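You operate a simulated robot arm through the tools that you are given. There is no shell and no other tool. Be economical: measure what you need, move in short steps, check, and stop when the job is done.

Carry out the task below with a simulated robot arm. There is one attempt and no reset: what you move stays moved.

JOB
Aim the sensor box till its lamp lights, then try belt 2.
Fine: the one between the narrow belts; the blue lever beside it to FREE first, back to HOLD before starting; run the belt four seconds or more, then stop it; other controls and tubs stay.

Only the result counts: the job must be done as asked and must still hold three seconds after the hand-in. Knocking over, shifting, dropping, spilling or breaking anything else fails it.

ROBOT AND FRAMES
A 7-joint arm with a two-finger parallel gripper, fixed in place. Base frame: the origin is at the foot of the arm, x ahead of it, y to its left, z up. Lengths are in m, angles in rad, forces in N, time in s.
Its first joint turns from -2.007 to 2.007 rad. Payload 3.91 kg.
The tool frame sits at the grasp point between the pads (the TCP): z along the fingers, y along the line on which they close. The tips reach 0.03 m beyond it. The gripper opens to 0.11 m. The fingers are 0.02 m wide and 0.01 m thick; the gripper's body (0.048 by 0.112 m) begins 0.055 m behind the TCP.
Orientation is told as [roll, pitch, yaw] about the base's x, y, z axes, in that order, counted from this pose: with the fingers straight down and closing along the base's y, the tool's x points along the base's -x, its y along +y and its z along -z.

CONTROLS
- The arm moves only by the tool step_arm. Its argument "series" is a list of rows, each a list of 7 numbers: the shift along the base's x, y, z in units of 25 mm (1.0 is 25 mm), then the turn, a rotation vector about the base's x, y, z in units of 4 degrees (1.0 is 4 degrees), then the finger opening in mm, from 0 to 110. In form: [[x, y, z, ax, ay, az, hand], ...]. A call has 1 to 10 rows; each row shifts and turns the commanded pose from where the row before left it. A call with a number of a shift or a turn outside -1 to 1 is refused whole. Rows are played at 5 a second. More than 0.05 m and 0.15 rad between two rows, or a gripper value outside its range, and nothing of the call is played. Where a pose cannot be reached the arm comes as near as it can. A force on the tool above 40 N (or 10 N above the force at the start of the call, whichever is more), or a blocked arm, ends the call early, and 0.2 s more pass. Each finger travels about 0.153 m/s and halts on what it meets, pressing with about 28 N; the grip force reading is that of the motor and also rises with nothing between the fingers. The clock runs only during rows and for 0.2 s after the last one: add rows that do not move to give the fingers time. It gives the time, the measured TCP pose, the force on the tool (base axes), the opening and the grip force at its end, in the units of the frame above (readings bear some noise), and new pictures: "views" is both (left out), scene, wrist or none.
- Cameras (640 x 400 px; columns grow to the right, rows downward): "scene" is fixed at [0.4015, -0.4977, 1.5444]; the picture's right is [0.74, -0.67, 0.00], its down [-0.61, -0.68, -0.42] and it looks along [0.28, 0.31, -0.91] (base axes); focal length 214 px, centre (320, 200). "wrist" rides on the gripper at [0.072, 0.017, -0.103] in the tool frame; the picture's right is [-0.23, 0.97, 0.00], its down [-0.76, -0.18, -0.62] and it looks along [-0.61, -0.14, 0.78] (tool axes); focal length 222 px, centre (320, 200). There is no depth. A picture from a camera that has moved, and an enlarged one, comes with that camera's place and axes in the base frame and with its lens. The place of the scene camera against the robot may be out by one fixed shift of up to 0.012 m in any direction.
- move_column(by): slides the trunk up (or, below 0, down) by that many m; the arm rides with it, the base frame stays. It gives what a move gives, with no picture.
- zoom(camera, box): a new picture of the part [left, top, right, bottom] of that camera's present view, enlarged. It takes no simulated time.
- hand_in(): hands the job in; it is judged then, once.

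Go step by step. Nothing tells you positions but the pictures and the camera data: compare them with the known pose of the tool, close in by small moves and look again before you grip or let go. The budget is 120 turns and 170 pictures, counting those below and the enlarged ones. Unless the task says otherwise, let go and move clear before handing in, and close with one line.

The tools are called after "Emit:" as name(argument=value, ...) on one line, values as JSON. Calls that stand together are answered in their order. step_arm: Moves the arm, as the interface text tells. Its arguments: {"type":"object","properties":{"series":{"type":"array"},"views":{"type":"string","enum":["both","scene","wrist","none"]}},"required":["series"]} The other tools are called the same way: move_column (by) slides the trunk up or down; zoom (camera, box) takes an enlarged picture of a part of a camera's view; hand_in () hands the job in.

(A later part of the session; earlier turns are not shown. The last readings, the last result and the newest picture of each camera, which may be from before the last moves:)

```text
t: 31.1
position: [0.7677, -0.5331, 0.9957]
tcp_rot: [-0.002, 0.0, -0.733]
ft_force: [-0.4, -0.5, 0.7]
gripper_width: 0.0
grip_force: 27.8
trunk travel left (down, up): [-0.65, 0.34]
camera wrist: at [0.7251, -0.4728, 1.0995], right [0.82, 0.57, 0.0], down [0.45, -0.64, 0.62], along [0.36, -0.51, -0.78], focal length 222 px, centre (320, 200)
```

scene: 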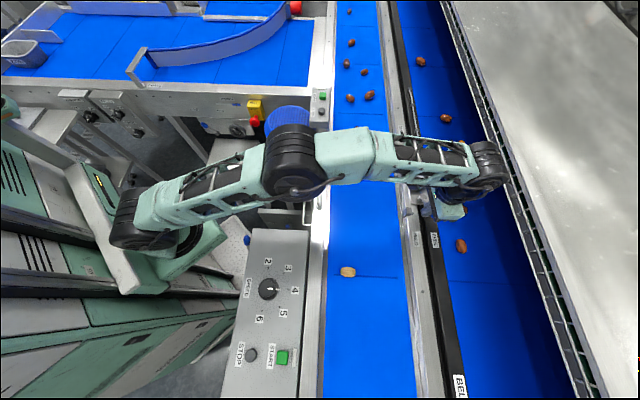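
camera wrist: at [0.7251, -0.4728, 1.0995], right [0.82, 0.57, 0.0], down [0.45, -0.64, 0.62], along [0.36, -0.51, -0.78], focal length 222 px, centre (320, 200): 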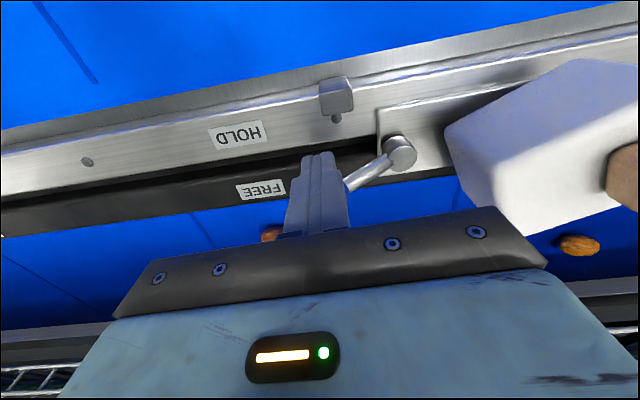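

The lever follows with very little force. I'll push on until it meets its stop.

Emit:
step_arm(series=[[0.25, -0.25, 0, 0, 0, 0, 0], [0.3, -0.15, 0, 0, 0, 0, 0], [0.3, -0.1, 0, 0, 0, 0, 0]], views="wrist")

```text
t: 31.9
position: [0.7859, -0.5454, 0.9948]
tcp_rot: [-0.003, 0.006, -0.734]
ft_force: [-18.6, 11.1, 3.4]
gripper_width: 0.0003
grip_force: 28.7
trunk travel left (down, up): [-0.65, 0.34]
camera wrist: at [0.7447, -0.4851, 1.1007], right [0.82, 0.57, 0.0], down [0.45, -0.64, 0.62], along [0.35, -0.51, -0.79], focal length 222 px, centre (320, 200)
```

wrist: 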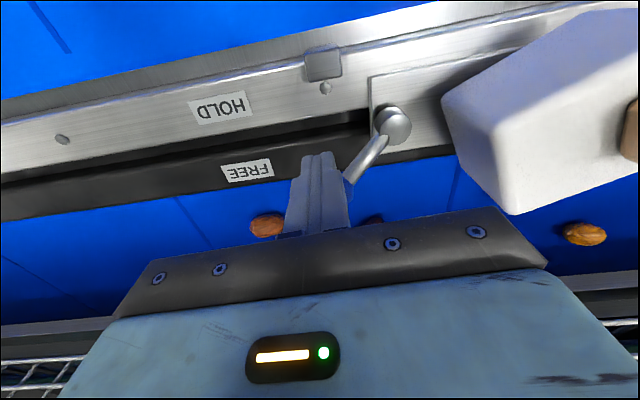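

The lever is against its FREE stop (about 21 N). I'll back off, rise and take a look at the box.

Emit:
step_arm(series=[[-0.8, 0.5, 0, 0, 0, 0, 0], [-0.5, 0.5, 0.3, 0, 0, 0, 0], [0, 0, 1, 0, 0, 0, 0], [0, 0, 1, 0, 0, 0, 0], [0, 0, 1, 0, 0, 0, 0], [0, 0, 1, 0, 0, 0, 0], [0, 1, 1, 0, 0, 0, 60], [0, 1, 1, 0, 0, 0, 110], [0, 1, 1, 0, 0, 0, 110]], views="both")

```text
t: 33.9
position: [0.756, -0.446, 1.1777]
tcp_rot: [-0.002, 0.001, -0.733]
ft_force: [0.0, 0.2, -0.6]
gripper_width: 0.1098
grip_force: 0.0
trunk travel left (down, up): [-0.65, 0.34]
camera wrist: at [0.7133, -0.3844, 1.2819], right [0.82, 0.57, 0.0], down [0.45, -0.64, 0.62], along [0.36, -0.51, -0.78], focal length 222 px, centre (320, 200)
```

scene: 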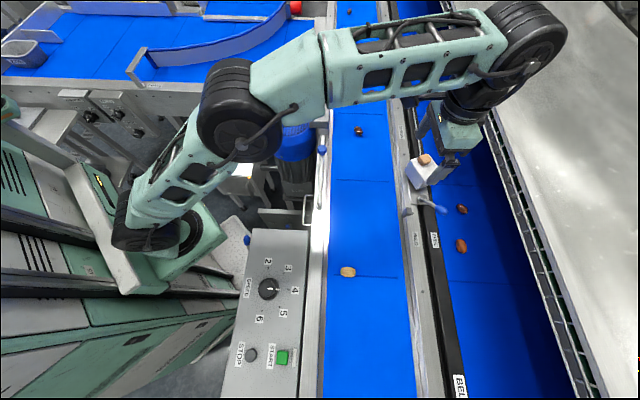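
wrist: 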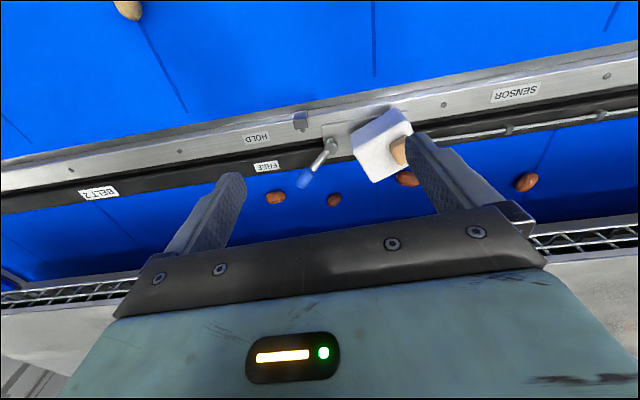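

Emit:
zoom(camera="wrist", box=[310, 90, 430, 190])

Emit:
zoom(camera="scene", box=[395, 135, 455, 215])

```text
4.00 times, centred on (370, 140) of wrist
camera zoom: at [0.7133, -0.3844, 1.2819], right [0.82, 0.57, 0.0], down [0.45, -0.64, 0.62], along [0.36, -0.51, -0.78], focal length 888 px, centre (120, 440)
```

zoom: 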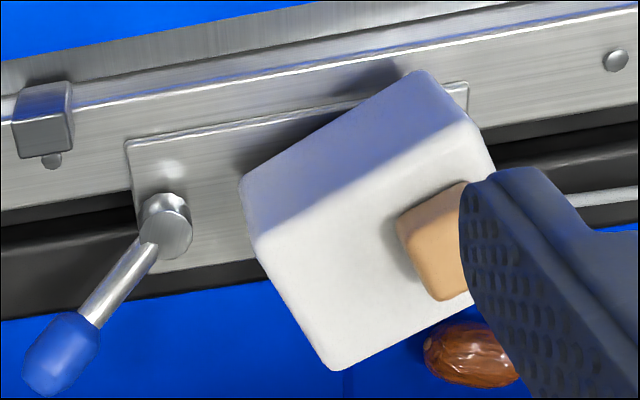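

```text
5.00 times, centred on (425, 175) of scene
camera zoom: at [0.4015, -0.4977, 1.5444], right [0.74, -0.67, 0.0], down [-0.61, -0.68, -0.42], along [0.28, 0.31, -0.91], focal length 1072 px, centre (-205, 325)
```

zoom: 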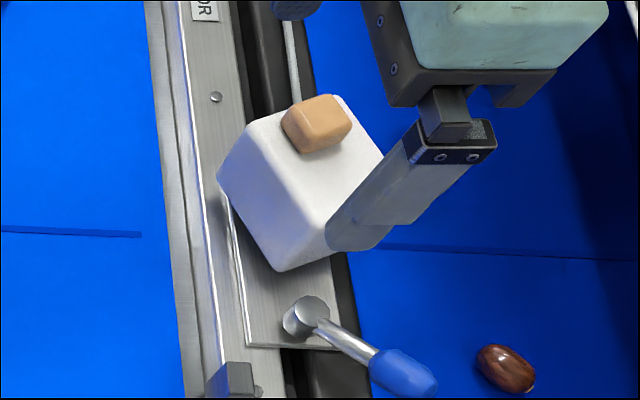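

The lever now points to FREE. The box top measures about 67 mm square, centred near (0.867, -0.446) at z of about 1.01, and it is skewed about 21° from the rail. I'll line the gripper up over it.

Emit:
step_arm(series=[[0.9, 0, 0, 0, 0, 1, 110], [0.9, 0, 0, 0, 0, 1, 110], [0.9, 0, 0, 0, 0, 1, 110], [0.9, 0, 0, 0, 0, 1, 110], [0.84, 0, 0, 0, 0, 1, 110], [0, 0, -1, 0, 0, 0.25, 110], [0, 0, -1, 0, 0, 0, 110], [0, 0, -0.7, 0, 0, 0, 110], [0, 0, 0, 0, 0, 0, 110]], views="both")

```text
t: 35.9
position: [0.8069, -0.4162, 1.1058]
tcp_rot: [-0.001, -0.001, -0.364]
ft_force: [-0.4, -0.2, 0.8]
gripper_width: 0.1101
grip_force: 0.0
out of reach, approached as far as the arm can: row 2, 3, 4, 5
trunk travel left (down, up): [-0.65, 0.34]
camera wrist: at [0.7455, -0.3746, 1.2095], right [0.56, 0.83, 0.0], down [0.65, -0.44, 0.62], along [0.52, -0.35, -0.78], focal length 222 px, centre (320, 200)
```

scene: 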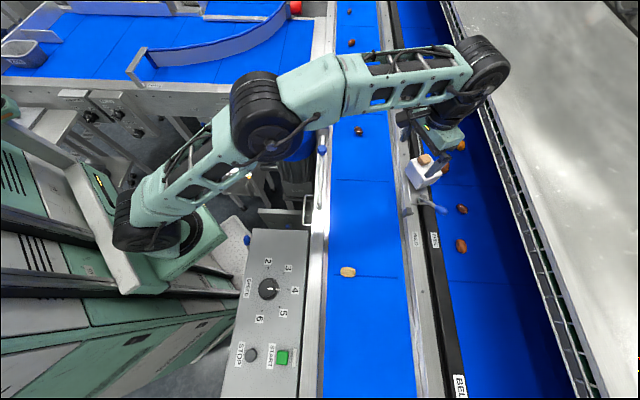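
wrist: 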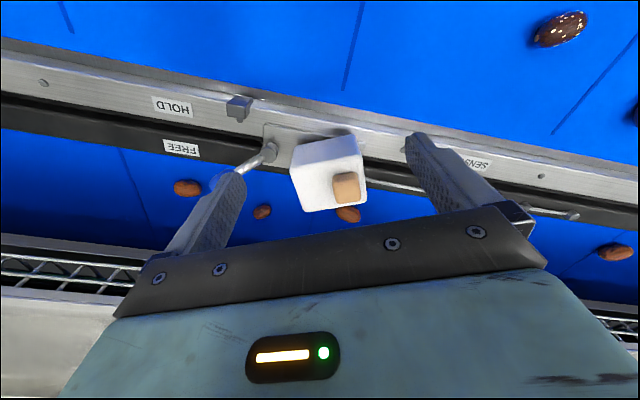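

Emit:
step_arm(series=[[0.6, -0.3, 0, 0, 0, 0, 110], [0.6, -0.3, 0, 0, 0, 0, 110], [0.6, -0.3, 0, 0, 0, 0, 110], [0.6, -0.3, 0, 0, 0, 0, 110]], views="wrist")

```text
t: 36.9
position: [0.8325, -0.4288, 1.1007]
tcp_rot: [-0.001, 0.001, -0.364]
ft_force: [0.5, 0.1, 0.1]
gripper_width: 0.1101
grip_force: 0.0
out of reach, approached as far as the arm can: row 2, 3, 4
trunk travel left (down, up): [-0.65, 0.34]
camera wrist: at [0.7713, -0.3868, 1.2053], right [0.56, 0.83, 0.0], down [0.65, -0.44, 0.62], along [0.52, -0.35, -0.78], focal length 222 px, centre (320, 200)
```

wrist: 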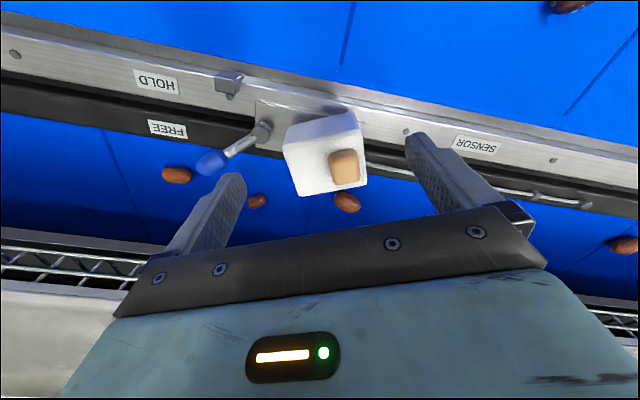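

The arm is at its radial limit at this height. The reach should be best with the trunk about 0.2 m higher, so I'll raise it and lower the tool to match.

Emit:
move_column(by=0.2)

Emit:
step_arm(series=[[0, 0, -1, 0, 0, 0, 110], [0, 0, -1, 0, 0, 0, 110], [0, 0, -1, 0, 0, 0, 110], [0, 0, -1, 0, 0, 0, 110], [0, 0, -1, 0, 0, 0, 110], [0, 0, -1, 0, 0, 0, 110], [0, 0, -1, 0, 0, 0, 110], [0.5, -0.2, -0.6, 0, 0, 0, 110], [0.5, -0.2, 0, 0, 0, 0, 110], [0.4, -0.2, 0, 0, 0, 0, 110]], views="both")

```text
t: 39.0
position: [0.8325, -0.4283, 1.3016]
tcp_rot: [-0.002, 0.001, -0.368]
ft_force: [0.2, -0.3, 0.3]
gripper_width: 0.1101
grip_force: 0.1
trunk travel left (down, up): [-0.85, 0.14]
```

```text
t: 41.2
position: [0.8672, -0.4406, 1.1116]
tcp_rot: [0.0, 0.001, -0.366]
ft_force: [0.5, -0.4, 0.3]
gripper_width: 0.11
grip_force: 0.1
trunk travel left (down, up): [-0.85, 0.14]
camera wrist: at [0.806, -0.3995, 1.2154], right [0.56, 0.83, 0.0], down [0.65, -0.44, 0.62], along [0.52, -0.35, -0.78], focal length 222 px, centre (320, 200)
```

scene: 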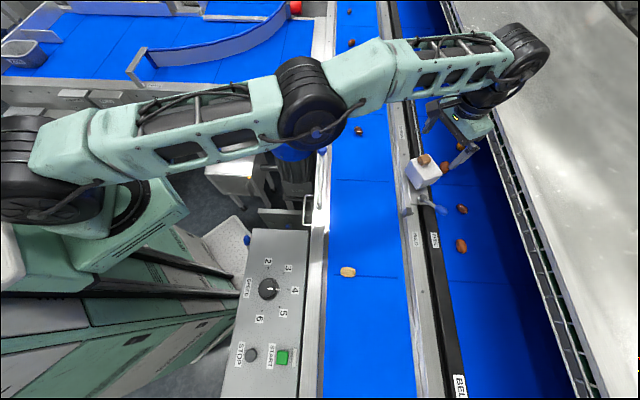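
wrist: 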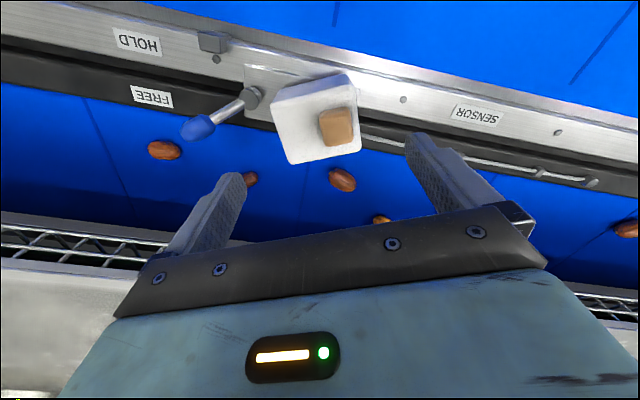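

Emit:
zoom(camera="wrist", box=[250, 60, 390, 170])

```text
3.64 times, centred on (320, 115) of wrist
camera zoom: at [0.806, -0.3995, 1.2154], right [0.56, 0.83, 0.0], down [0.65, -0.44, 0.62], along [0.52, -0.35, -0.78], focal length 808 px, centre (320, 509)
```

zoom: 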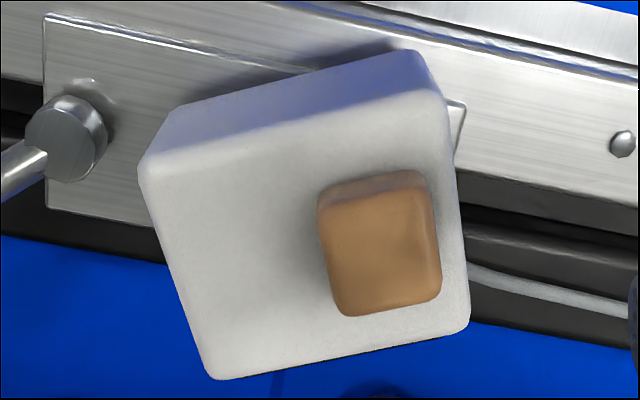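

Emit:
step_arm(series=[[0, 0, -1, 0, 0, 0, 110], [0, 0, -1, 0, 0, 0, 110], [0.1, -0.15, -0.6, 0, 0, 0, 110]], views="both")

```text
t: 42.0
position: [0.8665, -0.4453, 1.0465]
tcp_rot: [-0.002, 0.0, -0.366]
ft_force: [0.3, 0.5, 0.9]
gripper_width: 0.1099
grip_force: 0.0
out of reach, approached as far as the arm can: row 3
trunk travel left (down, up): [-0.85, 0.14]
camera wrist: at [0.8053, -0.4032, 1.1501], right [0.56, 0.83, 0.0], down [0.65, -0.44, 0.62], along [0.52, -0.35, -0.78], focal length 222 px, centre (320, 200)
```

scene: 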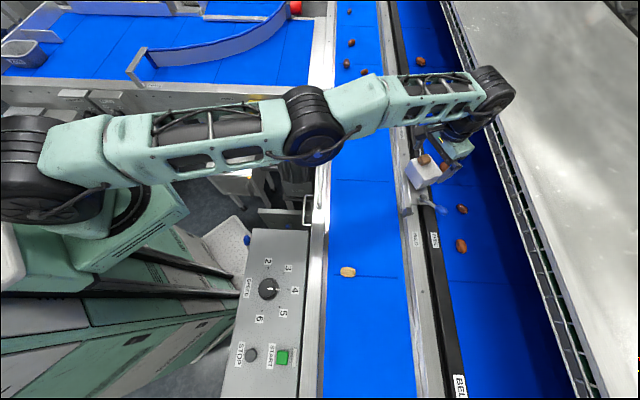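
wrist: 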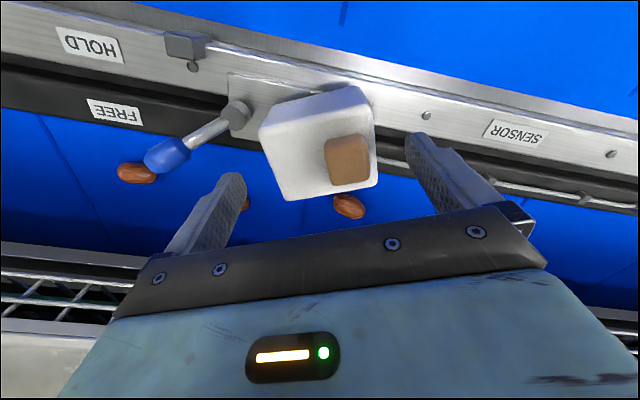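

Emit:
step_arm(series=[[0, 0, -0.8, 0, 0, 0, 110], [0, 0, -0.8, 0, 0, 0, 110]], views="both")

```text
t: 42.6
position: [0.8638, -0.442, 1.0068]
tcp_rot: [-0.002, 0.0, -0.365]
ft_force: [-0.1, -1.0, 0.3]
gripper_width: 0.1098
grip_force: 0.0
out of reach, approached as far as the arm can: row 1
trunk travel left (down, up): [-0.85, 0.14]
camera wrist: at [0.8027, -0.4009, 1.1106], right [0.56, 0.83, 0.0], down [0.65, -0.44, 0.62], along [0.52, -0.35, -0.78], focal length 222 px, centre (320, 200)
```

scene: 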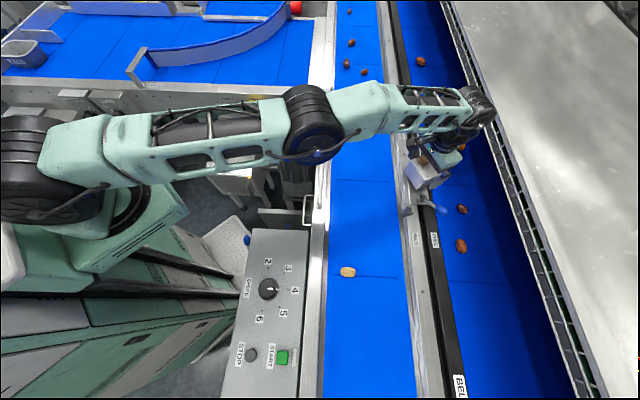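
wrist: 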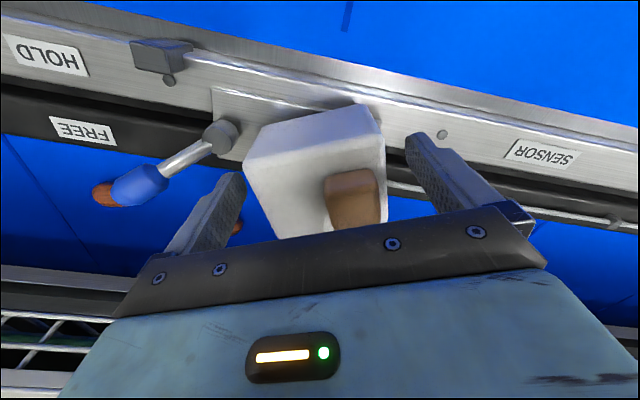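

The fingers straddle the box and the lamp is visible and unlit. I'll close on it.

Emit:
step_arm(series=[[0, 0, 0, 0, 0, 0, 85], [0, 0, 0, 0, 0, 0, 75], [0, 0, 0, 0, 0, 0, 60], [0, 0, 0, 0, 0, 0, 60]], views="both")

```text
t: 43.6
position: [0.8639, -0.4426, 1.0054]
tcp_rot: [-0.002, -0.001, -0.366]
ft_force: [-2.7, -5.1, -1.2]
gripper_width: 0.08
grip_force: 45.1
trunk travel left (down, up): [-0.85, 0.14]
camera wrist: at [0.8025, -0.4018, 1.1102], right [0.56, 0.83, 0.0], down [0.65, -0.44, 0.62], along [0.51, -0.35, -0.78], focal length 222 px, centre (320, 200)
```

scene: 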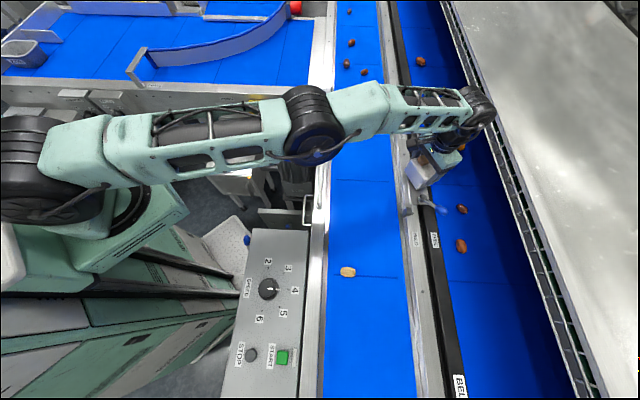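
wrist: 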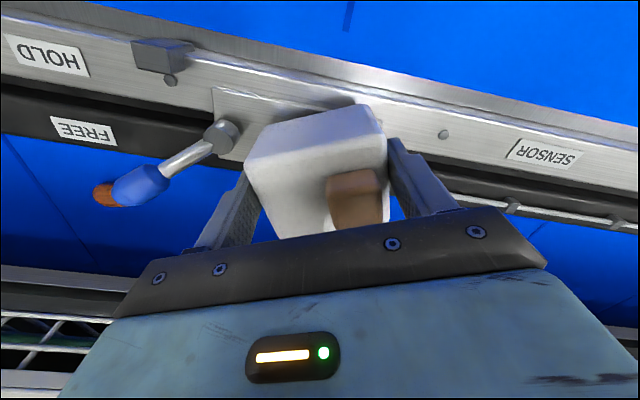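

The grip holds at 80 mm. I'll turn the box a little clockwise, towards square with the rail, and watch the lamp.

Emit:
step_arm(series=[[0, 0, 0, 0, 0, -0.5, 60], [0, 0, 0, 0, 0, -0.5, 60], [0, 0, 0, 0, 0, 0, 60]], views="wrist")

```text
t: 44.5
position: [0.8632, -0.4434, 1.0061]
tcp_rot: [-0.003, -0.002, -0.438]
ft_force: [0.9, 0.0, -4.0]
gripper_width: 0.0799
grip_force: 44.6
trunk travel left (down, up): [-0.85, 0.14]
camera wrist: at [0.8058, -0.3972, 1.1103], right [0.62, 0.79, 0.0], down [0.62, -0.48, 0.62], along [0.49, -0.39, -0.78], focal length 222 px, centre (320, 200)
```

wrist: 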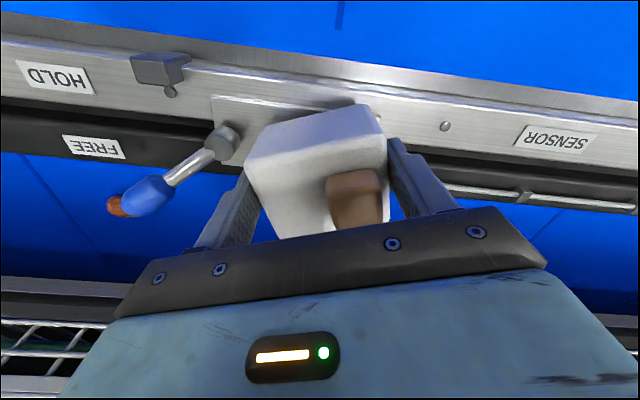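

The box turns freely with the hand. I'll carry on clockwise in small steps.

Emit:
step_arm(series=[[0, 0, 0, 0, 0, -0.5, 60], [0, 0, 0, 0, 0, -0.5, 60], [0, 0, 0, 0, 0, -0.5, 60], [0, 0, 0, 0, 0, -0.5, 60], [0, 0, 0, 0, 0, 0, 60]], views="wrist")

Emit:
step_arm(series=[[0, 0, 0, 0, 0, -0.5, 60], [0, 0, 0, 0, 0, -0.5, 60], [0, 0, 0, 0, 0, 0, 60]], views="wrist")

Emit:
step_arm(series=[[0, 0, 0, 0, 0, -0.5, 60], [0, 0, 0, 0, 0, -0.5, 60], [0, 0, 0, 0, 0, 0, 60]], views="wrist")

```text
t: 45.6
position: [0.8643, -0.4431, 1.0047]
tcp_rot: [-0.001, 0.0, -0.575]
ft_force: [13.7, 5.9, 1.2]
gripper_width: 0.08
grip_force: 45.3
trunk travel left (down, up): [-0.85, 0.14]
camera wrist: at [0.8131, -0.3886, 1.1102], right [0.72, 0.69, 0.0], down [0.54, -0.56, 0.62], along [0.43, -0.45, -0.78], focal length 222 px, centre (320, 200)
```

wrist: 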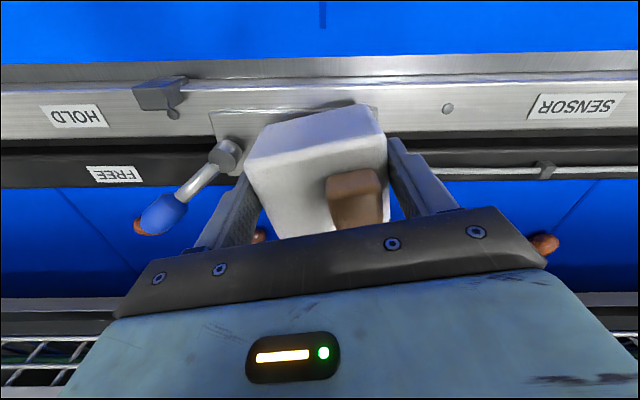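

```text
t: 46.5
position: [0.8642, -0.4415, 1.0055]
tcp_rot: [0.0, -0.001, -0.644]
ft_force: [17.3, 16.0, -3.1]
gripper_width: 0.0797
grip_force: 45.6
trunk travel left (down, up): [-0.85, 0.14]
camera wrist: at [0.8173, -0.3847, 1.1102], right [0.77, 0.64, 0.0], down [0.5, -0.6, 0.62], along [0.4, -0.48, -0.78], focal length 222 px, centre (320, 200)
```

wrist: 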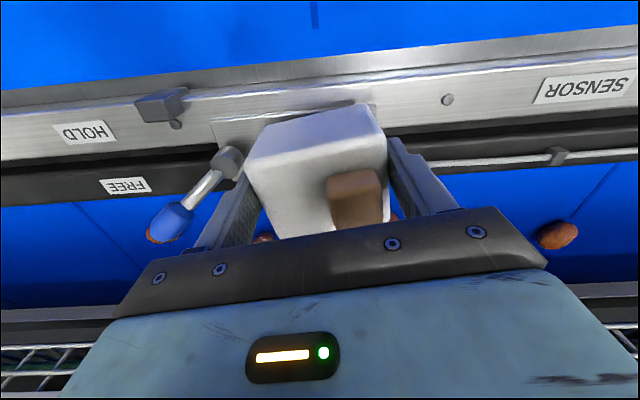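

```text
t: 47.2
position: [0.8653, -0.441, 1.0058]
tcp_rot: [0.0, -0.001, -0.713]
ft_force: [33.6, 15.6, -3.6]
gripper_width: 0.0799
grip_force: 45.3
trunk travel left (down, up): [-0.85, 0.14]
camera wrist: at [0.8216, -0.381, 1.1102], right [0.81, 0.59, 0.0], down [0.46, -0.63, 0.62], along [0.37, -0.5, -0.78], focal length 222 px, centre (320, 200)
```

wrist: 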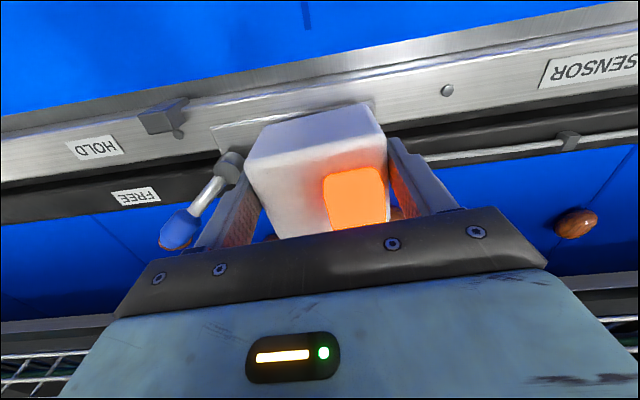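

The lamp lights at yaw -0.713. I'll relieve the side load and turn about 1° more so it isn't right on the edge of the window.

Emit:
step_arm(series=[[0.1, 0.05, 0, 0, 0, 0, 60], [0, 0, 0, 0, 0, -0.3, 60], [0, 0, 0, 0, 0, 0, 60]], views="wrist")

```text
t: 48.0
position: [0.8653, -0.4419, 1.0066]
tcp_rot: [-0.001, 0.002, -0.735]
ft_force: [21.2, 12.9, 3.3]
gripper_width: 0.0799
grip_force: 45.1
trunk travel left (down, up): [-0.85, 0.14]
camera wrist: at [0.8233, -0.3798, 1.1103], right [0.82, 0.57, 0.0], down [0.45, -0.64, 0.62], along [0.35, -0.51, -0.78], focal length 222 px, centre (320, 200)
```

wrist: 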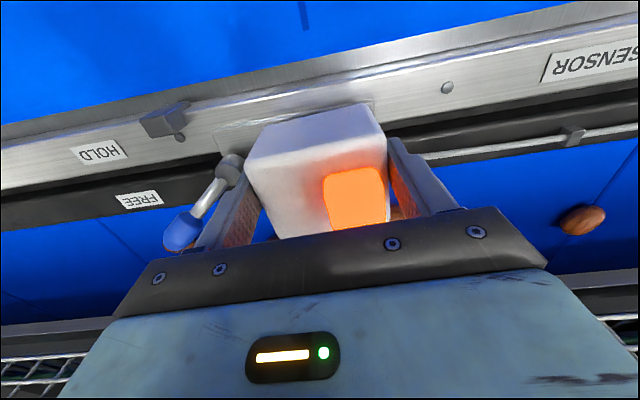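

Still lit. I'll open just a few millimetres each side, since the lever post is close, and lift straight up.

Emit:
step_arm(series=[[0.05, 0.03, 0, 0, 0, 0, 84], [0, 0, 0, 0, 0, 0, 92], [0, 0, 0, 0, 0, 0, 92]], views="wrist")

```text
t: 48.9
position: [0.8642, -0.4425, 1.0069]
tcp_rot: [-0.002, 0.001, -0.736]
ft_force: [0.4, -0.1, 0.0]
gripper_width: 0.0921
grip_force: 0.1
trunk travel left (down, up): [-0.85, 0.14]
camera wrist: at [0.8228, -0.3809, 1.1102], right [0.82, 0.57, 0.0], down [0.45, -0.64, 0.62], along [0.35, -0.51, -0.78], focal length 222 px, centre (320, 200)
```

wrist: 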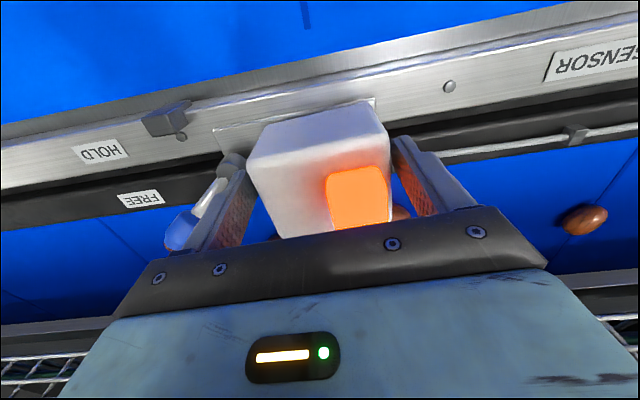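

Emit:
step_arm(series=[[0, 0, 1, 0, 0, 0, 92], [0, 0, 1, 0, 0, 0, 92], [0, 0, 1, 0, 0, 0, 92], [0, 0, 1, 0, 0, 0, 92], [0, 0, 1, 0, 0, 0, 92], [-1, 0, 0.5, 0, 0, 0, 60], [-1, 0, 0, 0, 0, 0, 20], [-1, 0, 0, 0, 0, 0, 0], [-1, -0.3, 0, 0, 0, 0, 0]], views="both")

```text
t: 50.9
position: [0.7667, -0.4499, 1.1437]
tcp_rot: [-0.002, 0.0, -0.733]
ft_force: [-0.4, -0.4, 0.0]
gripper_width: 0.0
grip_force: 27.9
trunk travel left (down, up): [-0.85, 0.14]
camera wrist: at [0.7245, -0.388, 1.2475], right [0.82, 0.57, 0.0], down [0.45, -0.64, 0.62], along [0.35, -0.51, -0.78], focal length 222 px, centre (320, 200)
```

scene: 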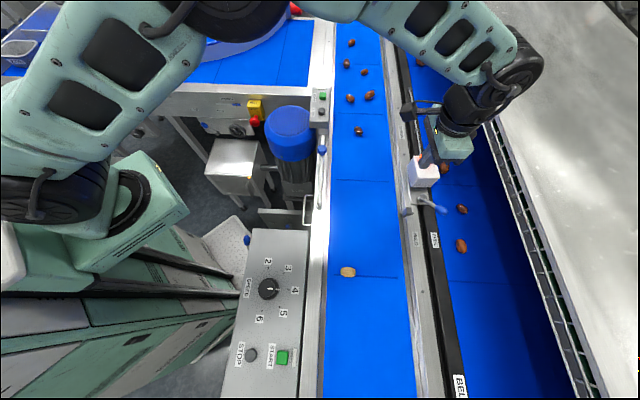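
wrist: 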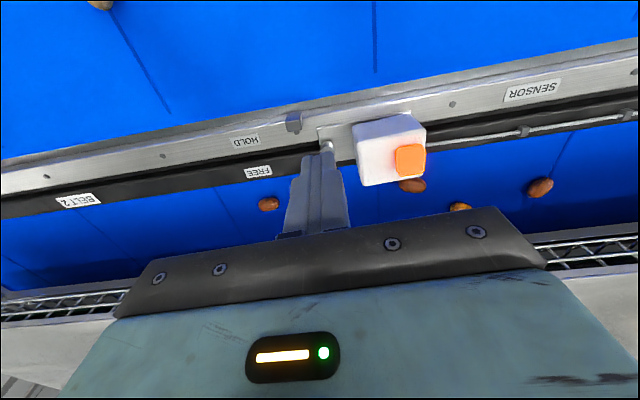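

The lamp stays lit with nothing touching the box. Next the lever goes back to HOLD. Pushing from its far side is beyond my reach, so I'll straddle the knob loosely with the fingers and drag it along its arc, turning the hand first.

Emit:
step_arm(series=[[0, -0.3, 0, 0, 0, -1, 20], [0, -0.3, 0, 0, 0, -1, 66], [0, -0.3, 0, 0, 0, -1, 66], [0, -0.3, 0, 0, 0, -1, 66], [0, -0.3, 0, 0, 0, -1, 66], [0, -0.3, 0, 0, 0, -1, 66], [0, -0.3, 0, 0, 0, -1, 66], [0, -0.3, 0, 0, 0, -1, 66], [0, -0.3, 0, 0, 0, -1, 66], [0, -0.3, 0, 0, 0, -1, 66]], views="none")

Emit:
step_arm(series=[[0, -0.1, 0, 0, 0, -1, 66], [0, -0.1, 0, 0, 0, -1, 66], [0.2, -0.1, 0, 0, 0, -1, 66], [0.2, -0.1, 0, 0, 0, -1, 66], [0.2, -0.1, 0, 0, 0, -1, 66], [0.2, -0.1, 0, 0, 0, -1, 66], [0.2, 0, 0, 0, 0, -1, 66], [0.2, 0, 0, 0, 0, -1, 66], [0, 0, 0, 0, 0, -1, 66], [0, 0, 0, 0, 0, -1, 66]], views="both")

```text
t: 53.0
position: [0.7659, -0.525, 1.1421]
tcp_rot: [-0.001, -0.002, -1.435]
ft_force: [-0.8, -1.1, 0.8]
gripper_width: 0.066
grip_force: 0.0
trunk travel left (down, up): [-0.85, 0.14]
```

```text
t: 55.2
position: [0.796, -0.538, 1.1453]
tcp_rot: [-0.002, 0.0, -2.133]
ft_force: [-0.6, 1.1, -0.3]
gripper_width: 0.0663
grip_force: 0.0
trunk travel left (down, up): [-0.85, 0.14]
camera wrist: at [0.8503, -0.4857, 1.249], right [0.7, -0.71, 0.0], down [-0.56, -0.55, 0.62], along [-0.44, -0.44, -0.78], focal length 222 px, centre (320, 200)
```

scene: 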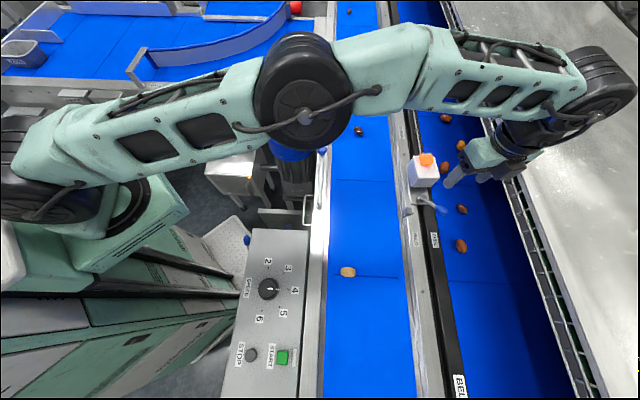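
wrist: 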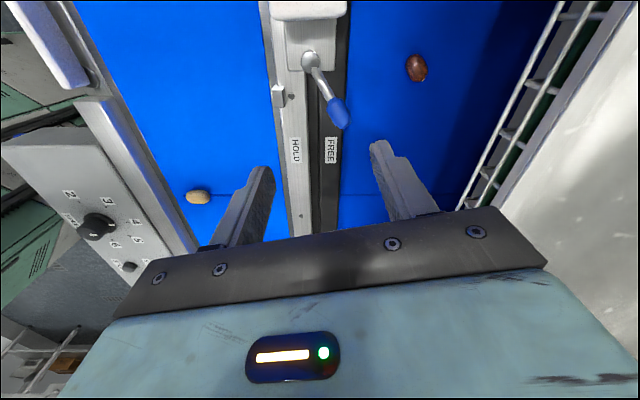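

Emit:
step_arm(series=[[0, -0.6, -1, 0, 0, 0, 66], [0, 0, -1, 0, 0, 0, 66], [0, 0, -1, 0, 0, 0, 66], [0, 0, -0.6, 0, 0, 0, 66]], views="wrist")

```text
t: 56.2
position: [0.7966, -0.5554, 1.0537]
tcp_rot: [-0.001, 0.0, -2.134]
ft_force: [0.1, -0.3, 0.0]
gripper_width: 0.0659
grip_force: 0.1
trunk travel left (down, up): [-0.85, 0.14]
camera wrist: at [0.8498, -0.5022, 1.1573], right [0.7, -0.71, 0.0], down [-0.56, -0.55, 0.62], along [-0.44, -0.44, -0.78], focal length 222 px, centre (320, 200)
```

wrist: 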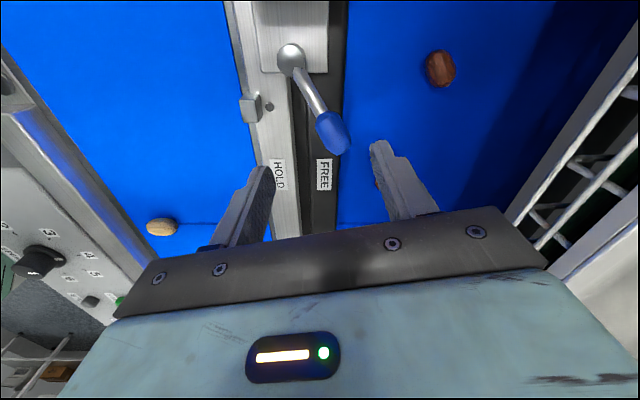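

Emit:
step_arm(series=[[0, 0, -1, 0, 0, 0, 66], [0, 0, -1, 0, 0, 0, 66], [0, 0, -0.35, 0, 0, 0, 66]], views="wrist")

```text
t: 57.0
position: [0.7955, -0.5515, 0.9947]
tcp_rot: [0.001, 0.0, -2.13]
ft_force: [0.0, 0.0, 0.3]
gripper_width: 0.0659
grip_force: 0.2
trunk travel left (down, up): [-0.85, 0.14]
camera wrist: at [0.8487, -0.4999, 1.0992], right [0.7, -0.71, 0.0], down [-0.56, -0.55, 0.62], along [-0.44, -0.44, -0.78], focal length 222 px, centre (320, 200)
```

wrist: 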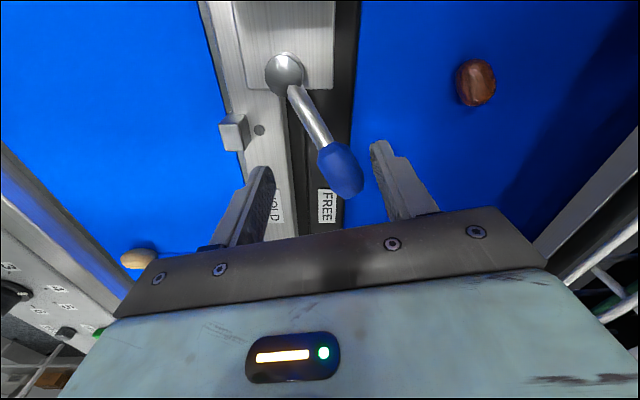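

The knob sits between the fingers. I'll drag it along the arc towards HOLD.

Emit:
step_arm(series=[[-0.24, 0.15, 0, 0, 0, 0, 66], [-0.46, 0.22, 0, 0, 0, 0, 66], [-0.46, 0.22, 0, 0, 0, 0, 66], [-0.46, 0.22, 0, 0, 0, 0, 66], [-0.24, 0.42, 0, 0, 0, 0, 66], [-0.24, 0.42, 0, 0, 0, 0, 66]], views="wrist")

```text
t: 58.5
position: [0.7447, -0.5111, 0.9926]
tcp_rot: [-0.002, -0.001, -2.133]
ft_force: [0.1, -0.7, 0.2]
gripper_width: 0.0659
grip_force: 0.0
trunk travel left (down, up): [-0.85, 0.14]
camera wrist: at [0.7981, -0.4594, 1.0975], right [0.7, -0.71, 0.0], down [-0.56, -0.55, 0.62], along [-0.44, -0.44, -0.78], focal length 222 px, centre (320, 200)
```

wrist: 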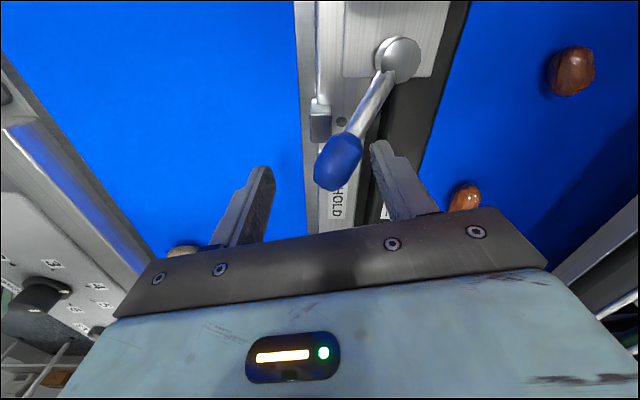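

Emit:
step_arm(series=[[-0.2, 0.35, 0, 0, 0, 0, 66], [-0.2, 0.3, 0, 0, 0, 0, 66], [-0.15, 0.25, 0, 0, 0, 0, 66]], views="wrist")

```text
t: 59.2
position: [0.7373, -0.5023, 0.9985]
tcp_rot: [0.023, -0.007, -2.136]
ft_force: [21.6, -18.0, -1.8]
gripper_width: 0.0794
grip_force: 13.4
trunk travel left (down, up): [-0.85, 0.14]
stopped in row 3: the force on the tool passed its limit (the readings are from after the stop); the commanded pose is now the measured one
camera wrist: at [0.7898, -0.4479, 1.1022], right [0.7, -0.71, 0.02], down [-0.57, -0.54, 0.62], along [-0.43, -0.45, -0.78], focal length 222 px, centre (320, 200)
```

wrist: 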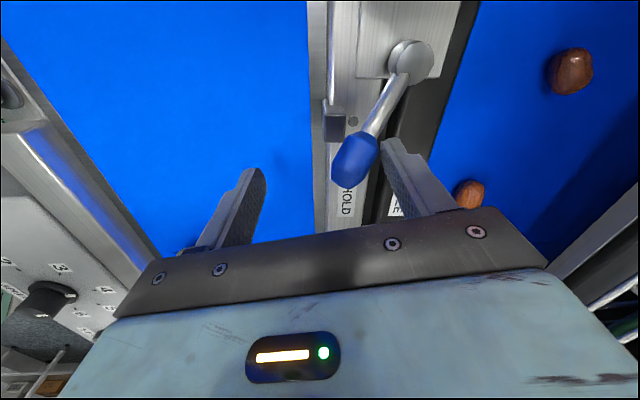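

The lever has met its HOLD stop. I'll ease off, lift clear and check that it stayed there.

Emit:
step_arm(series=[[0.15, -0.15, 0, -0.33, 0, 0, 66], [0.1, -0.1, 0, 0, 0, 0, 66], [0, 0, 1, 0, 0, 0, 66], [0, 0, 1, 0, 0, 0, 66], [0, 0, 1, 0, 0, 0, 66], [0, 0, 1, 0, 0, 0, 66], [0, 0, 1, 0, 0, 0, 66], [0, 0, 1, 0, 0, 0, 66], [-1, 1, 0, 0, 0, 0, 66], [-1, 1, 0, 0, 0, 0, 66]], views="both")

Emit:
zoom(camera="scene", box=[385, 140, 465, 250])

```text
t: 61.4
position: [0.6918, -0.4531, 1.1478]
tcp_rot: [0.025, -0.025, -2.134]
ft_force: [0.6, -0.6, 0.4]
gripper_width: 0.066
grip_force: 0.1
trunk travel left (down, up): [-0.85, 0.14]
camera wrist: at [0.7434, -0.3967, 1.251], right [0.7, -0.71, 0.03], down [-0.56, -0.53, 0.64], along [-0.44, -0.46, -0.77], focal length 222 px, centre (320, 200)
```

scene: 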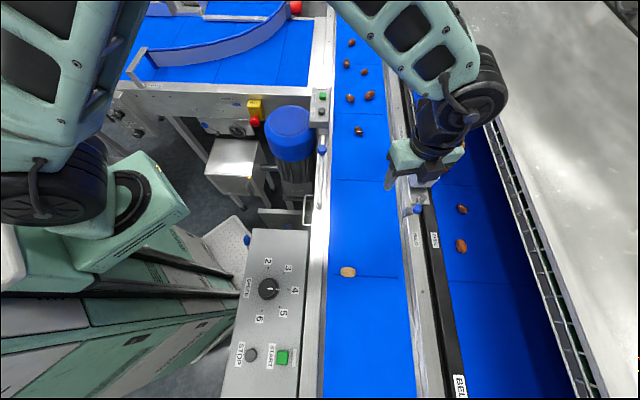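
wrist: 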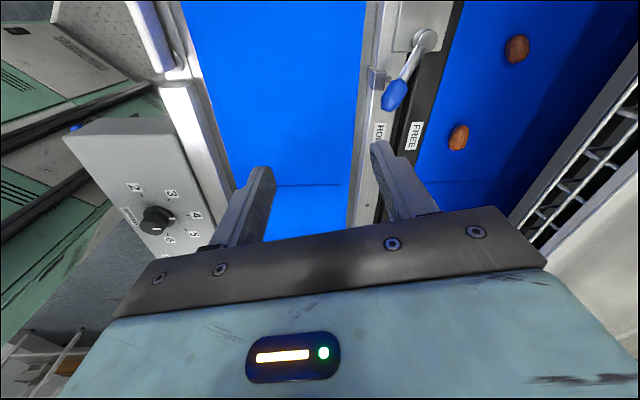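

```text
3.64 times, centred on (425, 195) of scene
camera zoom: at [0.4015, -0.4977, 1.5444], right [0.74, -0.67, 0.0], down [-0.61, -0.68, -0.42], along [0.28, 0.31, -0.91], focal length 780 px, centre (-62, 218)
```

zoom: 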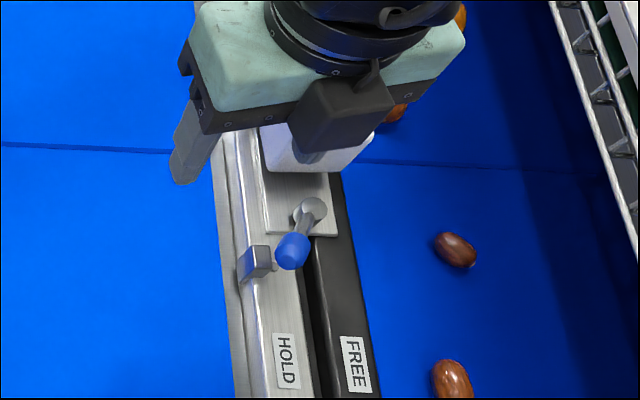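

The knob is back at its original HOLD spot, to within a fraction of a pixel. I'll travel to above the belt 2 START button with the fingers closed.

Emit:
step_arm(series=[[0.36, 0.925, 0, 0, 0, 1, 30], [0.36, 0.925, 0, 0, 0, 1, 0], [0.36, 0.925, 0, 0, 0, 1, 0], [0.36, 0.925, 0, 0, 0, 1, 0], [0.36, 0.925, 0, 0, 0, 1, 0], [0.36, 0.925, 0, 0, 0, 1, 0], [0.36, 0.925, 0, 0, 0, 1, 0], [0.36, 0.925, 0, 0, 0, 1, 0], [0.36, 0.925, 0, 0, 0, 1, 0], [0.36, 0.925, 0, 0, 0, 1, 0]], views="none")

Emit:
step_arm(series=[[0.36, 0.925, 0, 0, 0, 1, 0], [0.36, 0.925, 0, 0, 0, 1, 0], [0.36, 0.925, 0, 0, 0, 1, 0], [0.36, 0.925, 0, 0, 0, 1, 0], [0.36, 0.925, 0, 0, 0, 1, 0], [0.36, 0.925, 0, 0, 0, 1, 0], [0.36, 0.925, 0, 0, 0, 1, 0], [0.36, 0.925, 0, 0, 0, 1, 0], [0.36, 0.925, 0, 0, 0, 1, 0], [0.36, 0.925, 0, 0, 0, 1, 0]], views="both")

Emit:
zoom(camera="scene", box=[385, 140, 465, 220])

```text
t: 63.6
position: [0.7821, -0.2234, 1.1485]
tcp_rot: [0.024, -0.023, -1.437]
ft_force: [0.1, -0.3, -0.4]
gripper_width: 0.0001
grip_force: 28.1
trunk travel left (down, up): [-0.85, 0.14]
```

```text
t: 65.8
position: [0.8697, 0.0074, 1.1459]
tcp_rot: [0.024, -0.026, -0.739]
ft_force: [-0.2, 0.0, -0.1]
gripper_width: 0.0001
grip_force: 28.3
trunk travel left (down, up): [-0.85, 0.14]
camera wrist: at [0.8242, 0.0678, 1.2495], right [0.82, 0.57, 0.03], down [0.42, -0.65, 0.64], along [0.38, -0.51, -0.77], focal length 222 px, centre (320, 200)
```

scene: 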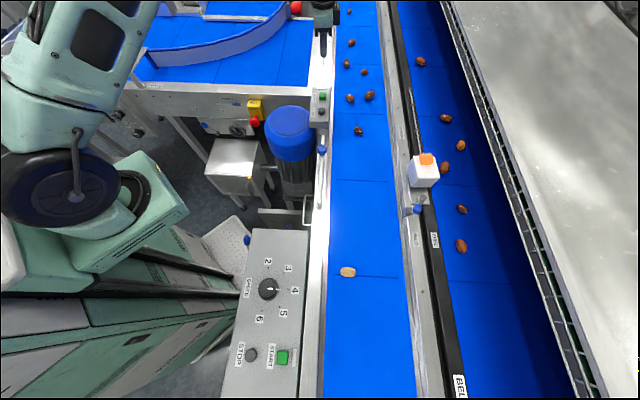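
wrist: 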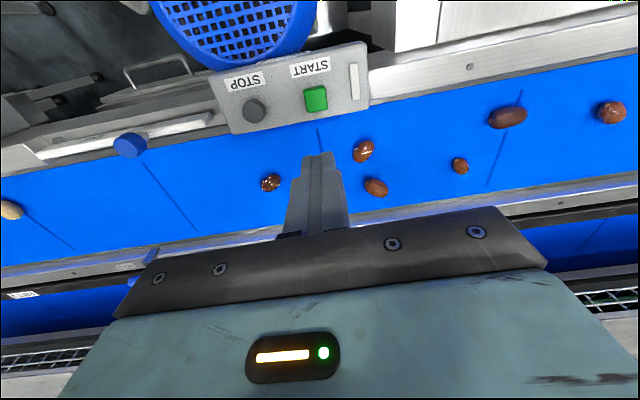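

```text
5.00 times, centred on (425, 180) of scene
camera zoom: at [0.4015, -0.4977, 1.5444], right [0.74, -0.67, 0.0], down [-0.61, -0.68, -0.42], along [0.28, 0.31, -0.91], focal length 1072 px, centre (-205, 300)
```

zoom: 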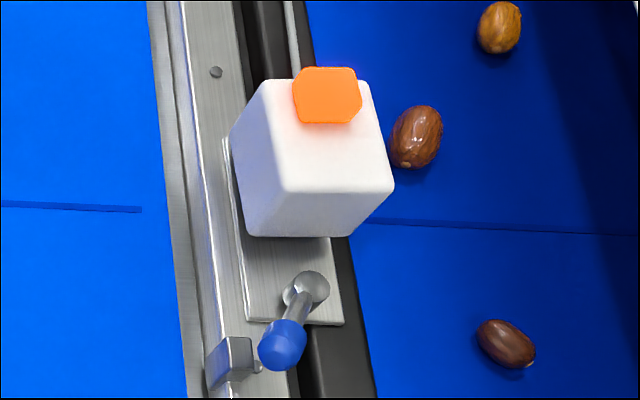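

The lamp is lit, and the lever is in HOLD. The START button comes out at (0.869, 0.009), right below the tool. I'll descend close to it and check.

Emit:
step_arm(series=[[0, 0, -1, 0, 0, 0, 0], [0, 0, -1, 0, 0, 0, 0], [0, 0, -1, 0, 0, 0, 0], [0, 0, -1, 0, 0, 0, 0], [0, 0, -0.6, 0, 0, 0, 0]], views="both")

Emit:
zoom(camera="scene", box=[280, 60, 360, 130])

```text
t: 67.0
position: [0.8714, 0.0048, 1.0306]
tcp_rot: [0.025, -0.024, -0.741]
ft_force: [0.6, -0.4, 0.3]
gripper_width: 0.0001
grip_force: 28.0
trunk travel left (down, up): [-0.85, 0.14]
camera wrist: at [0.8261, 0.0667, 1.1354], right [0.82, 0.57, 0.03], down [0.42, -0.65, 0.64], along [0.38, -0.51, -0.77], focal length 222 px, centre (320, 200)
```

scene: 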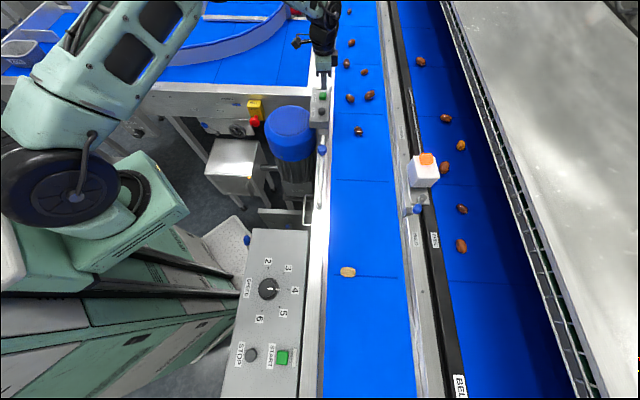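
wrist: 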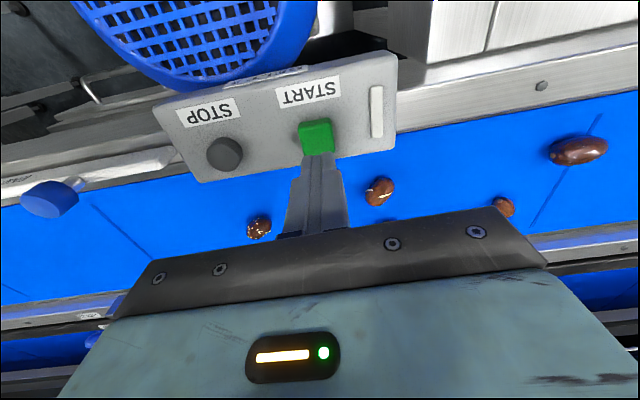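

```text
5.71 times, centred on (320, 95) of scene
camera zoom: at [0.4015, -0.4977, 1.5444], right [0.74, -0.67, 0.0], down [-0.61, -0.68, -0.42], along [0.28, 0.31, -0.91], focal length 1226 px, centre (320, 800)
```

zoom: 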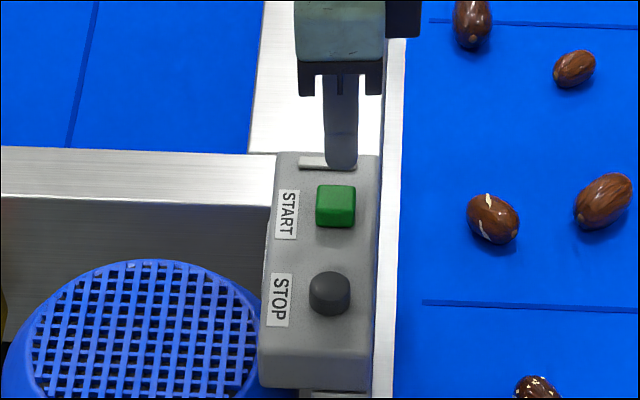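

The button lies directly under the tips. I'll press START in small steps.

Emit:
step_arm(series=[[-0.1, 0.15, -0.5, 0, 0, 0, 0], [0, 0, -0.3, 0, 0, 0, 0], [0, 0, -0.2, 0, 0, 0, 0]], views="both")

```text
t: 67.8
position: [0.8672, 0.0104, 1.0072]
tcp_rot: [0.026, -0.025, -0.741]
ft_force: [-0.3, -0.3, -0.3]
gripper_width: 0.0001
grip_force: 28.5
trunk travel left (down, up): [-0.85, 0.14]
camera wrist: at [0.8224, 0.0714, 1.1101], right [0.82, 0.57, 0.03], down [0.42, -0.65, 0.64], along [0.38, -0.51, -0.77], focal length 222 px, centre (320, 200)
```

scene: 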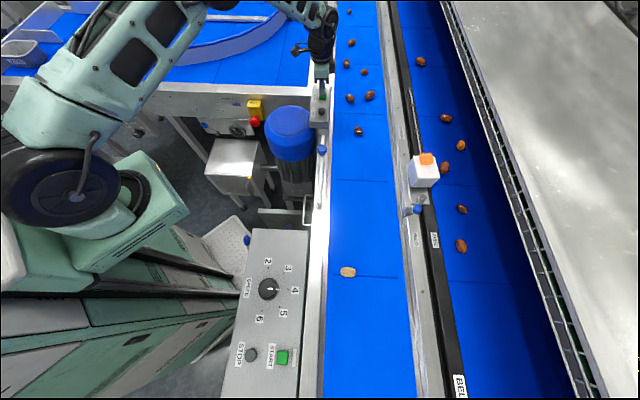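
wrist: 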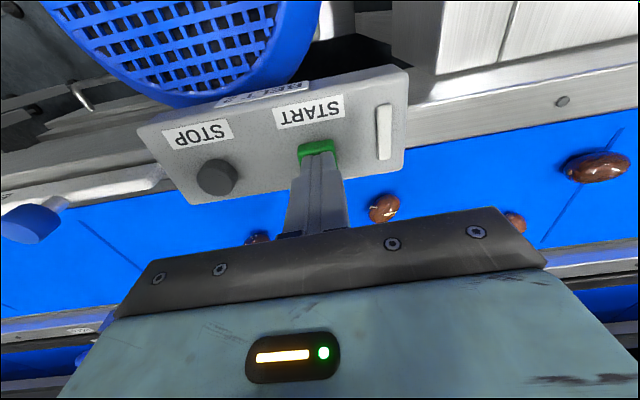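

Emit:
step_arm(series=[[0, 0, -0.15, 0, 0, 0, 0], [0, 0, -0.15, 0, 0, 0, 0], [0, 0, -0.15, 0, 0, 0, 0]], views="both")

```text
t: 68.6
position: [0.8677, 0.0118, 1.0009]
tcp_rot: [0.029, -0.027, -0.74]
ft_force: [-8.3, -4.5, 25.7]
gripper_width: 0.0001
grip_force: 28.0
trunk travel left (down, up): [-0.85, 0.14]
camera wrist: at [0.8222, 0.0716, 1.103], right [0.82, 0.57, 0.03], down [0.42, -0.65, 0.64], along [0.38, -0.51, -0.77], focal length 222 px, centre (320, 200)
```

scene: 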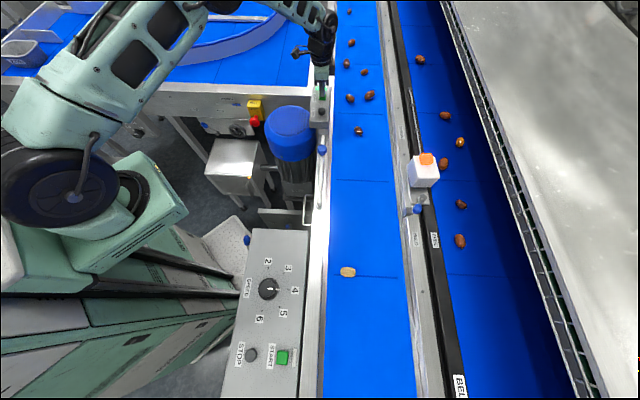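
wrist: 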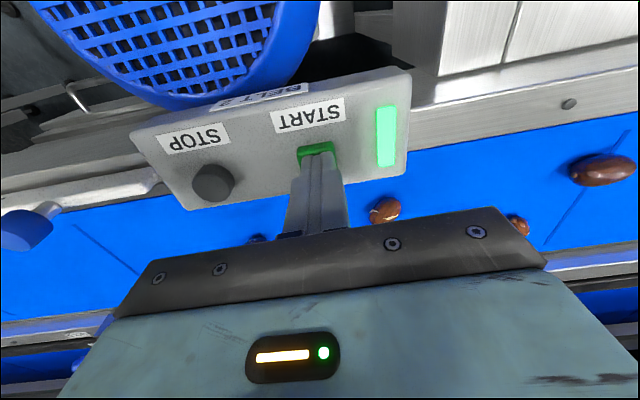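

The station's green lamp is on, so belt 2 started at about t = 68.4. I'll release the button and move over STOP while it runs.

Emit:
step_arm(series=[[0, 0, 1, 0, 0, 0, 0], [0, 0, 0.5, 0, 0, 0, 0], [-0.7, -0.69, 0, 0, 0, 0, 0], [-0.7, -0.69, 0, 0, 0, 0, 0], [-0.7, -0.69, 0, 0, 0, 0, 0], [0, 0, 0, 0, 0, 0, 0]], views="both")

```text
t: 70.0
position: [0.8144, -0.0414, 1.0339]
tcp_rot: [0.027, -0.024, -0.742]
ft_force: [-0.4, -0.1, 0.5]
gripper_width: 0.0003
grip_force: 28.3
trunk travel left (down, up): [-0.85, 0.14]
camera wrist: at [0.7695, 0.0192, 1.1366], right [0.82, 0.57, 0.03], down [0.42, -0.65, 0.64], along [0.38, -0.51, -0.77], focal length 222 px, centre (320, 200)
```

scene: 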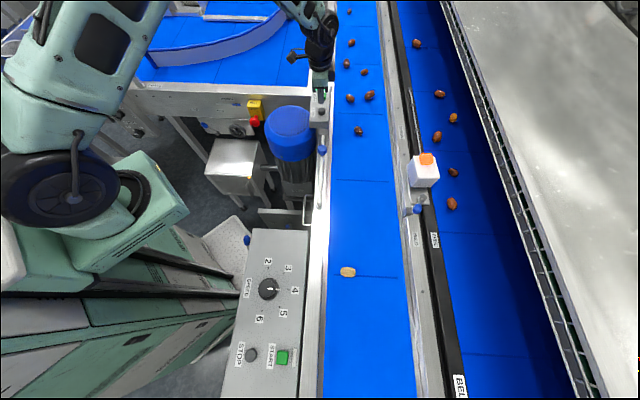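
wrist: 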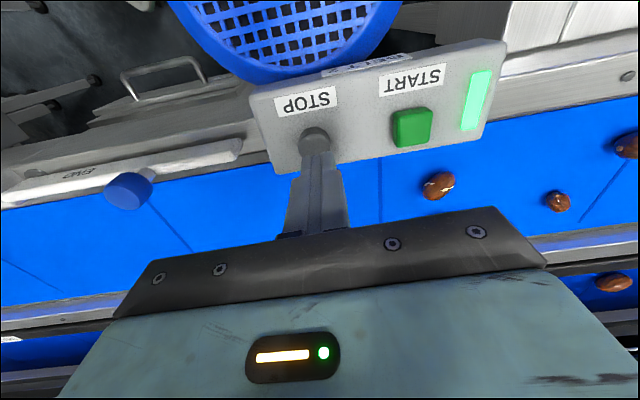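

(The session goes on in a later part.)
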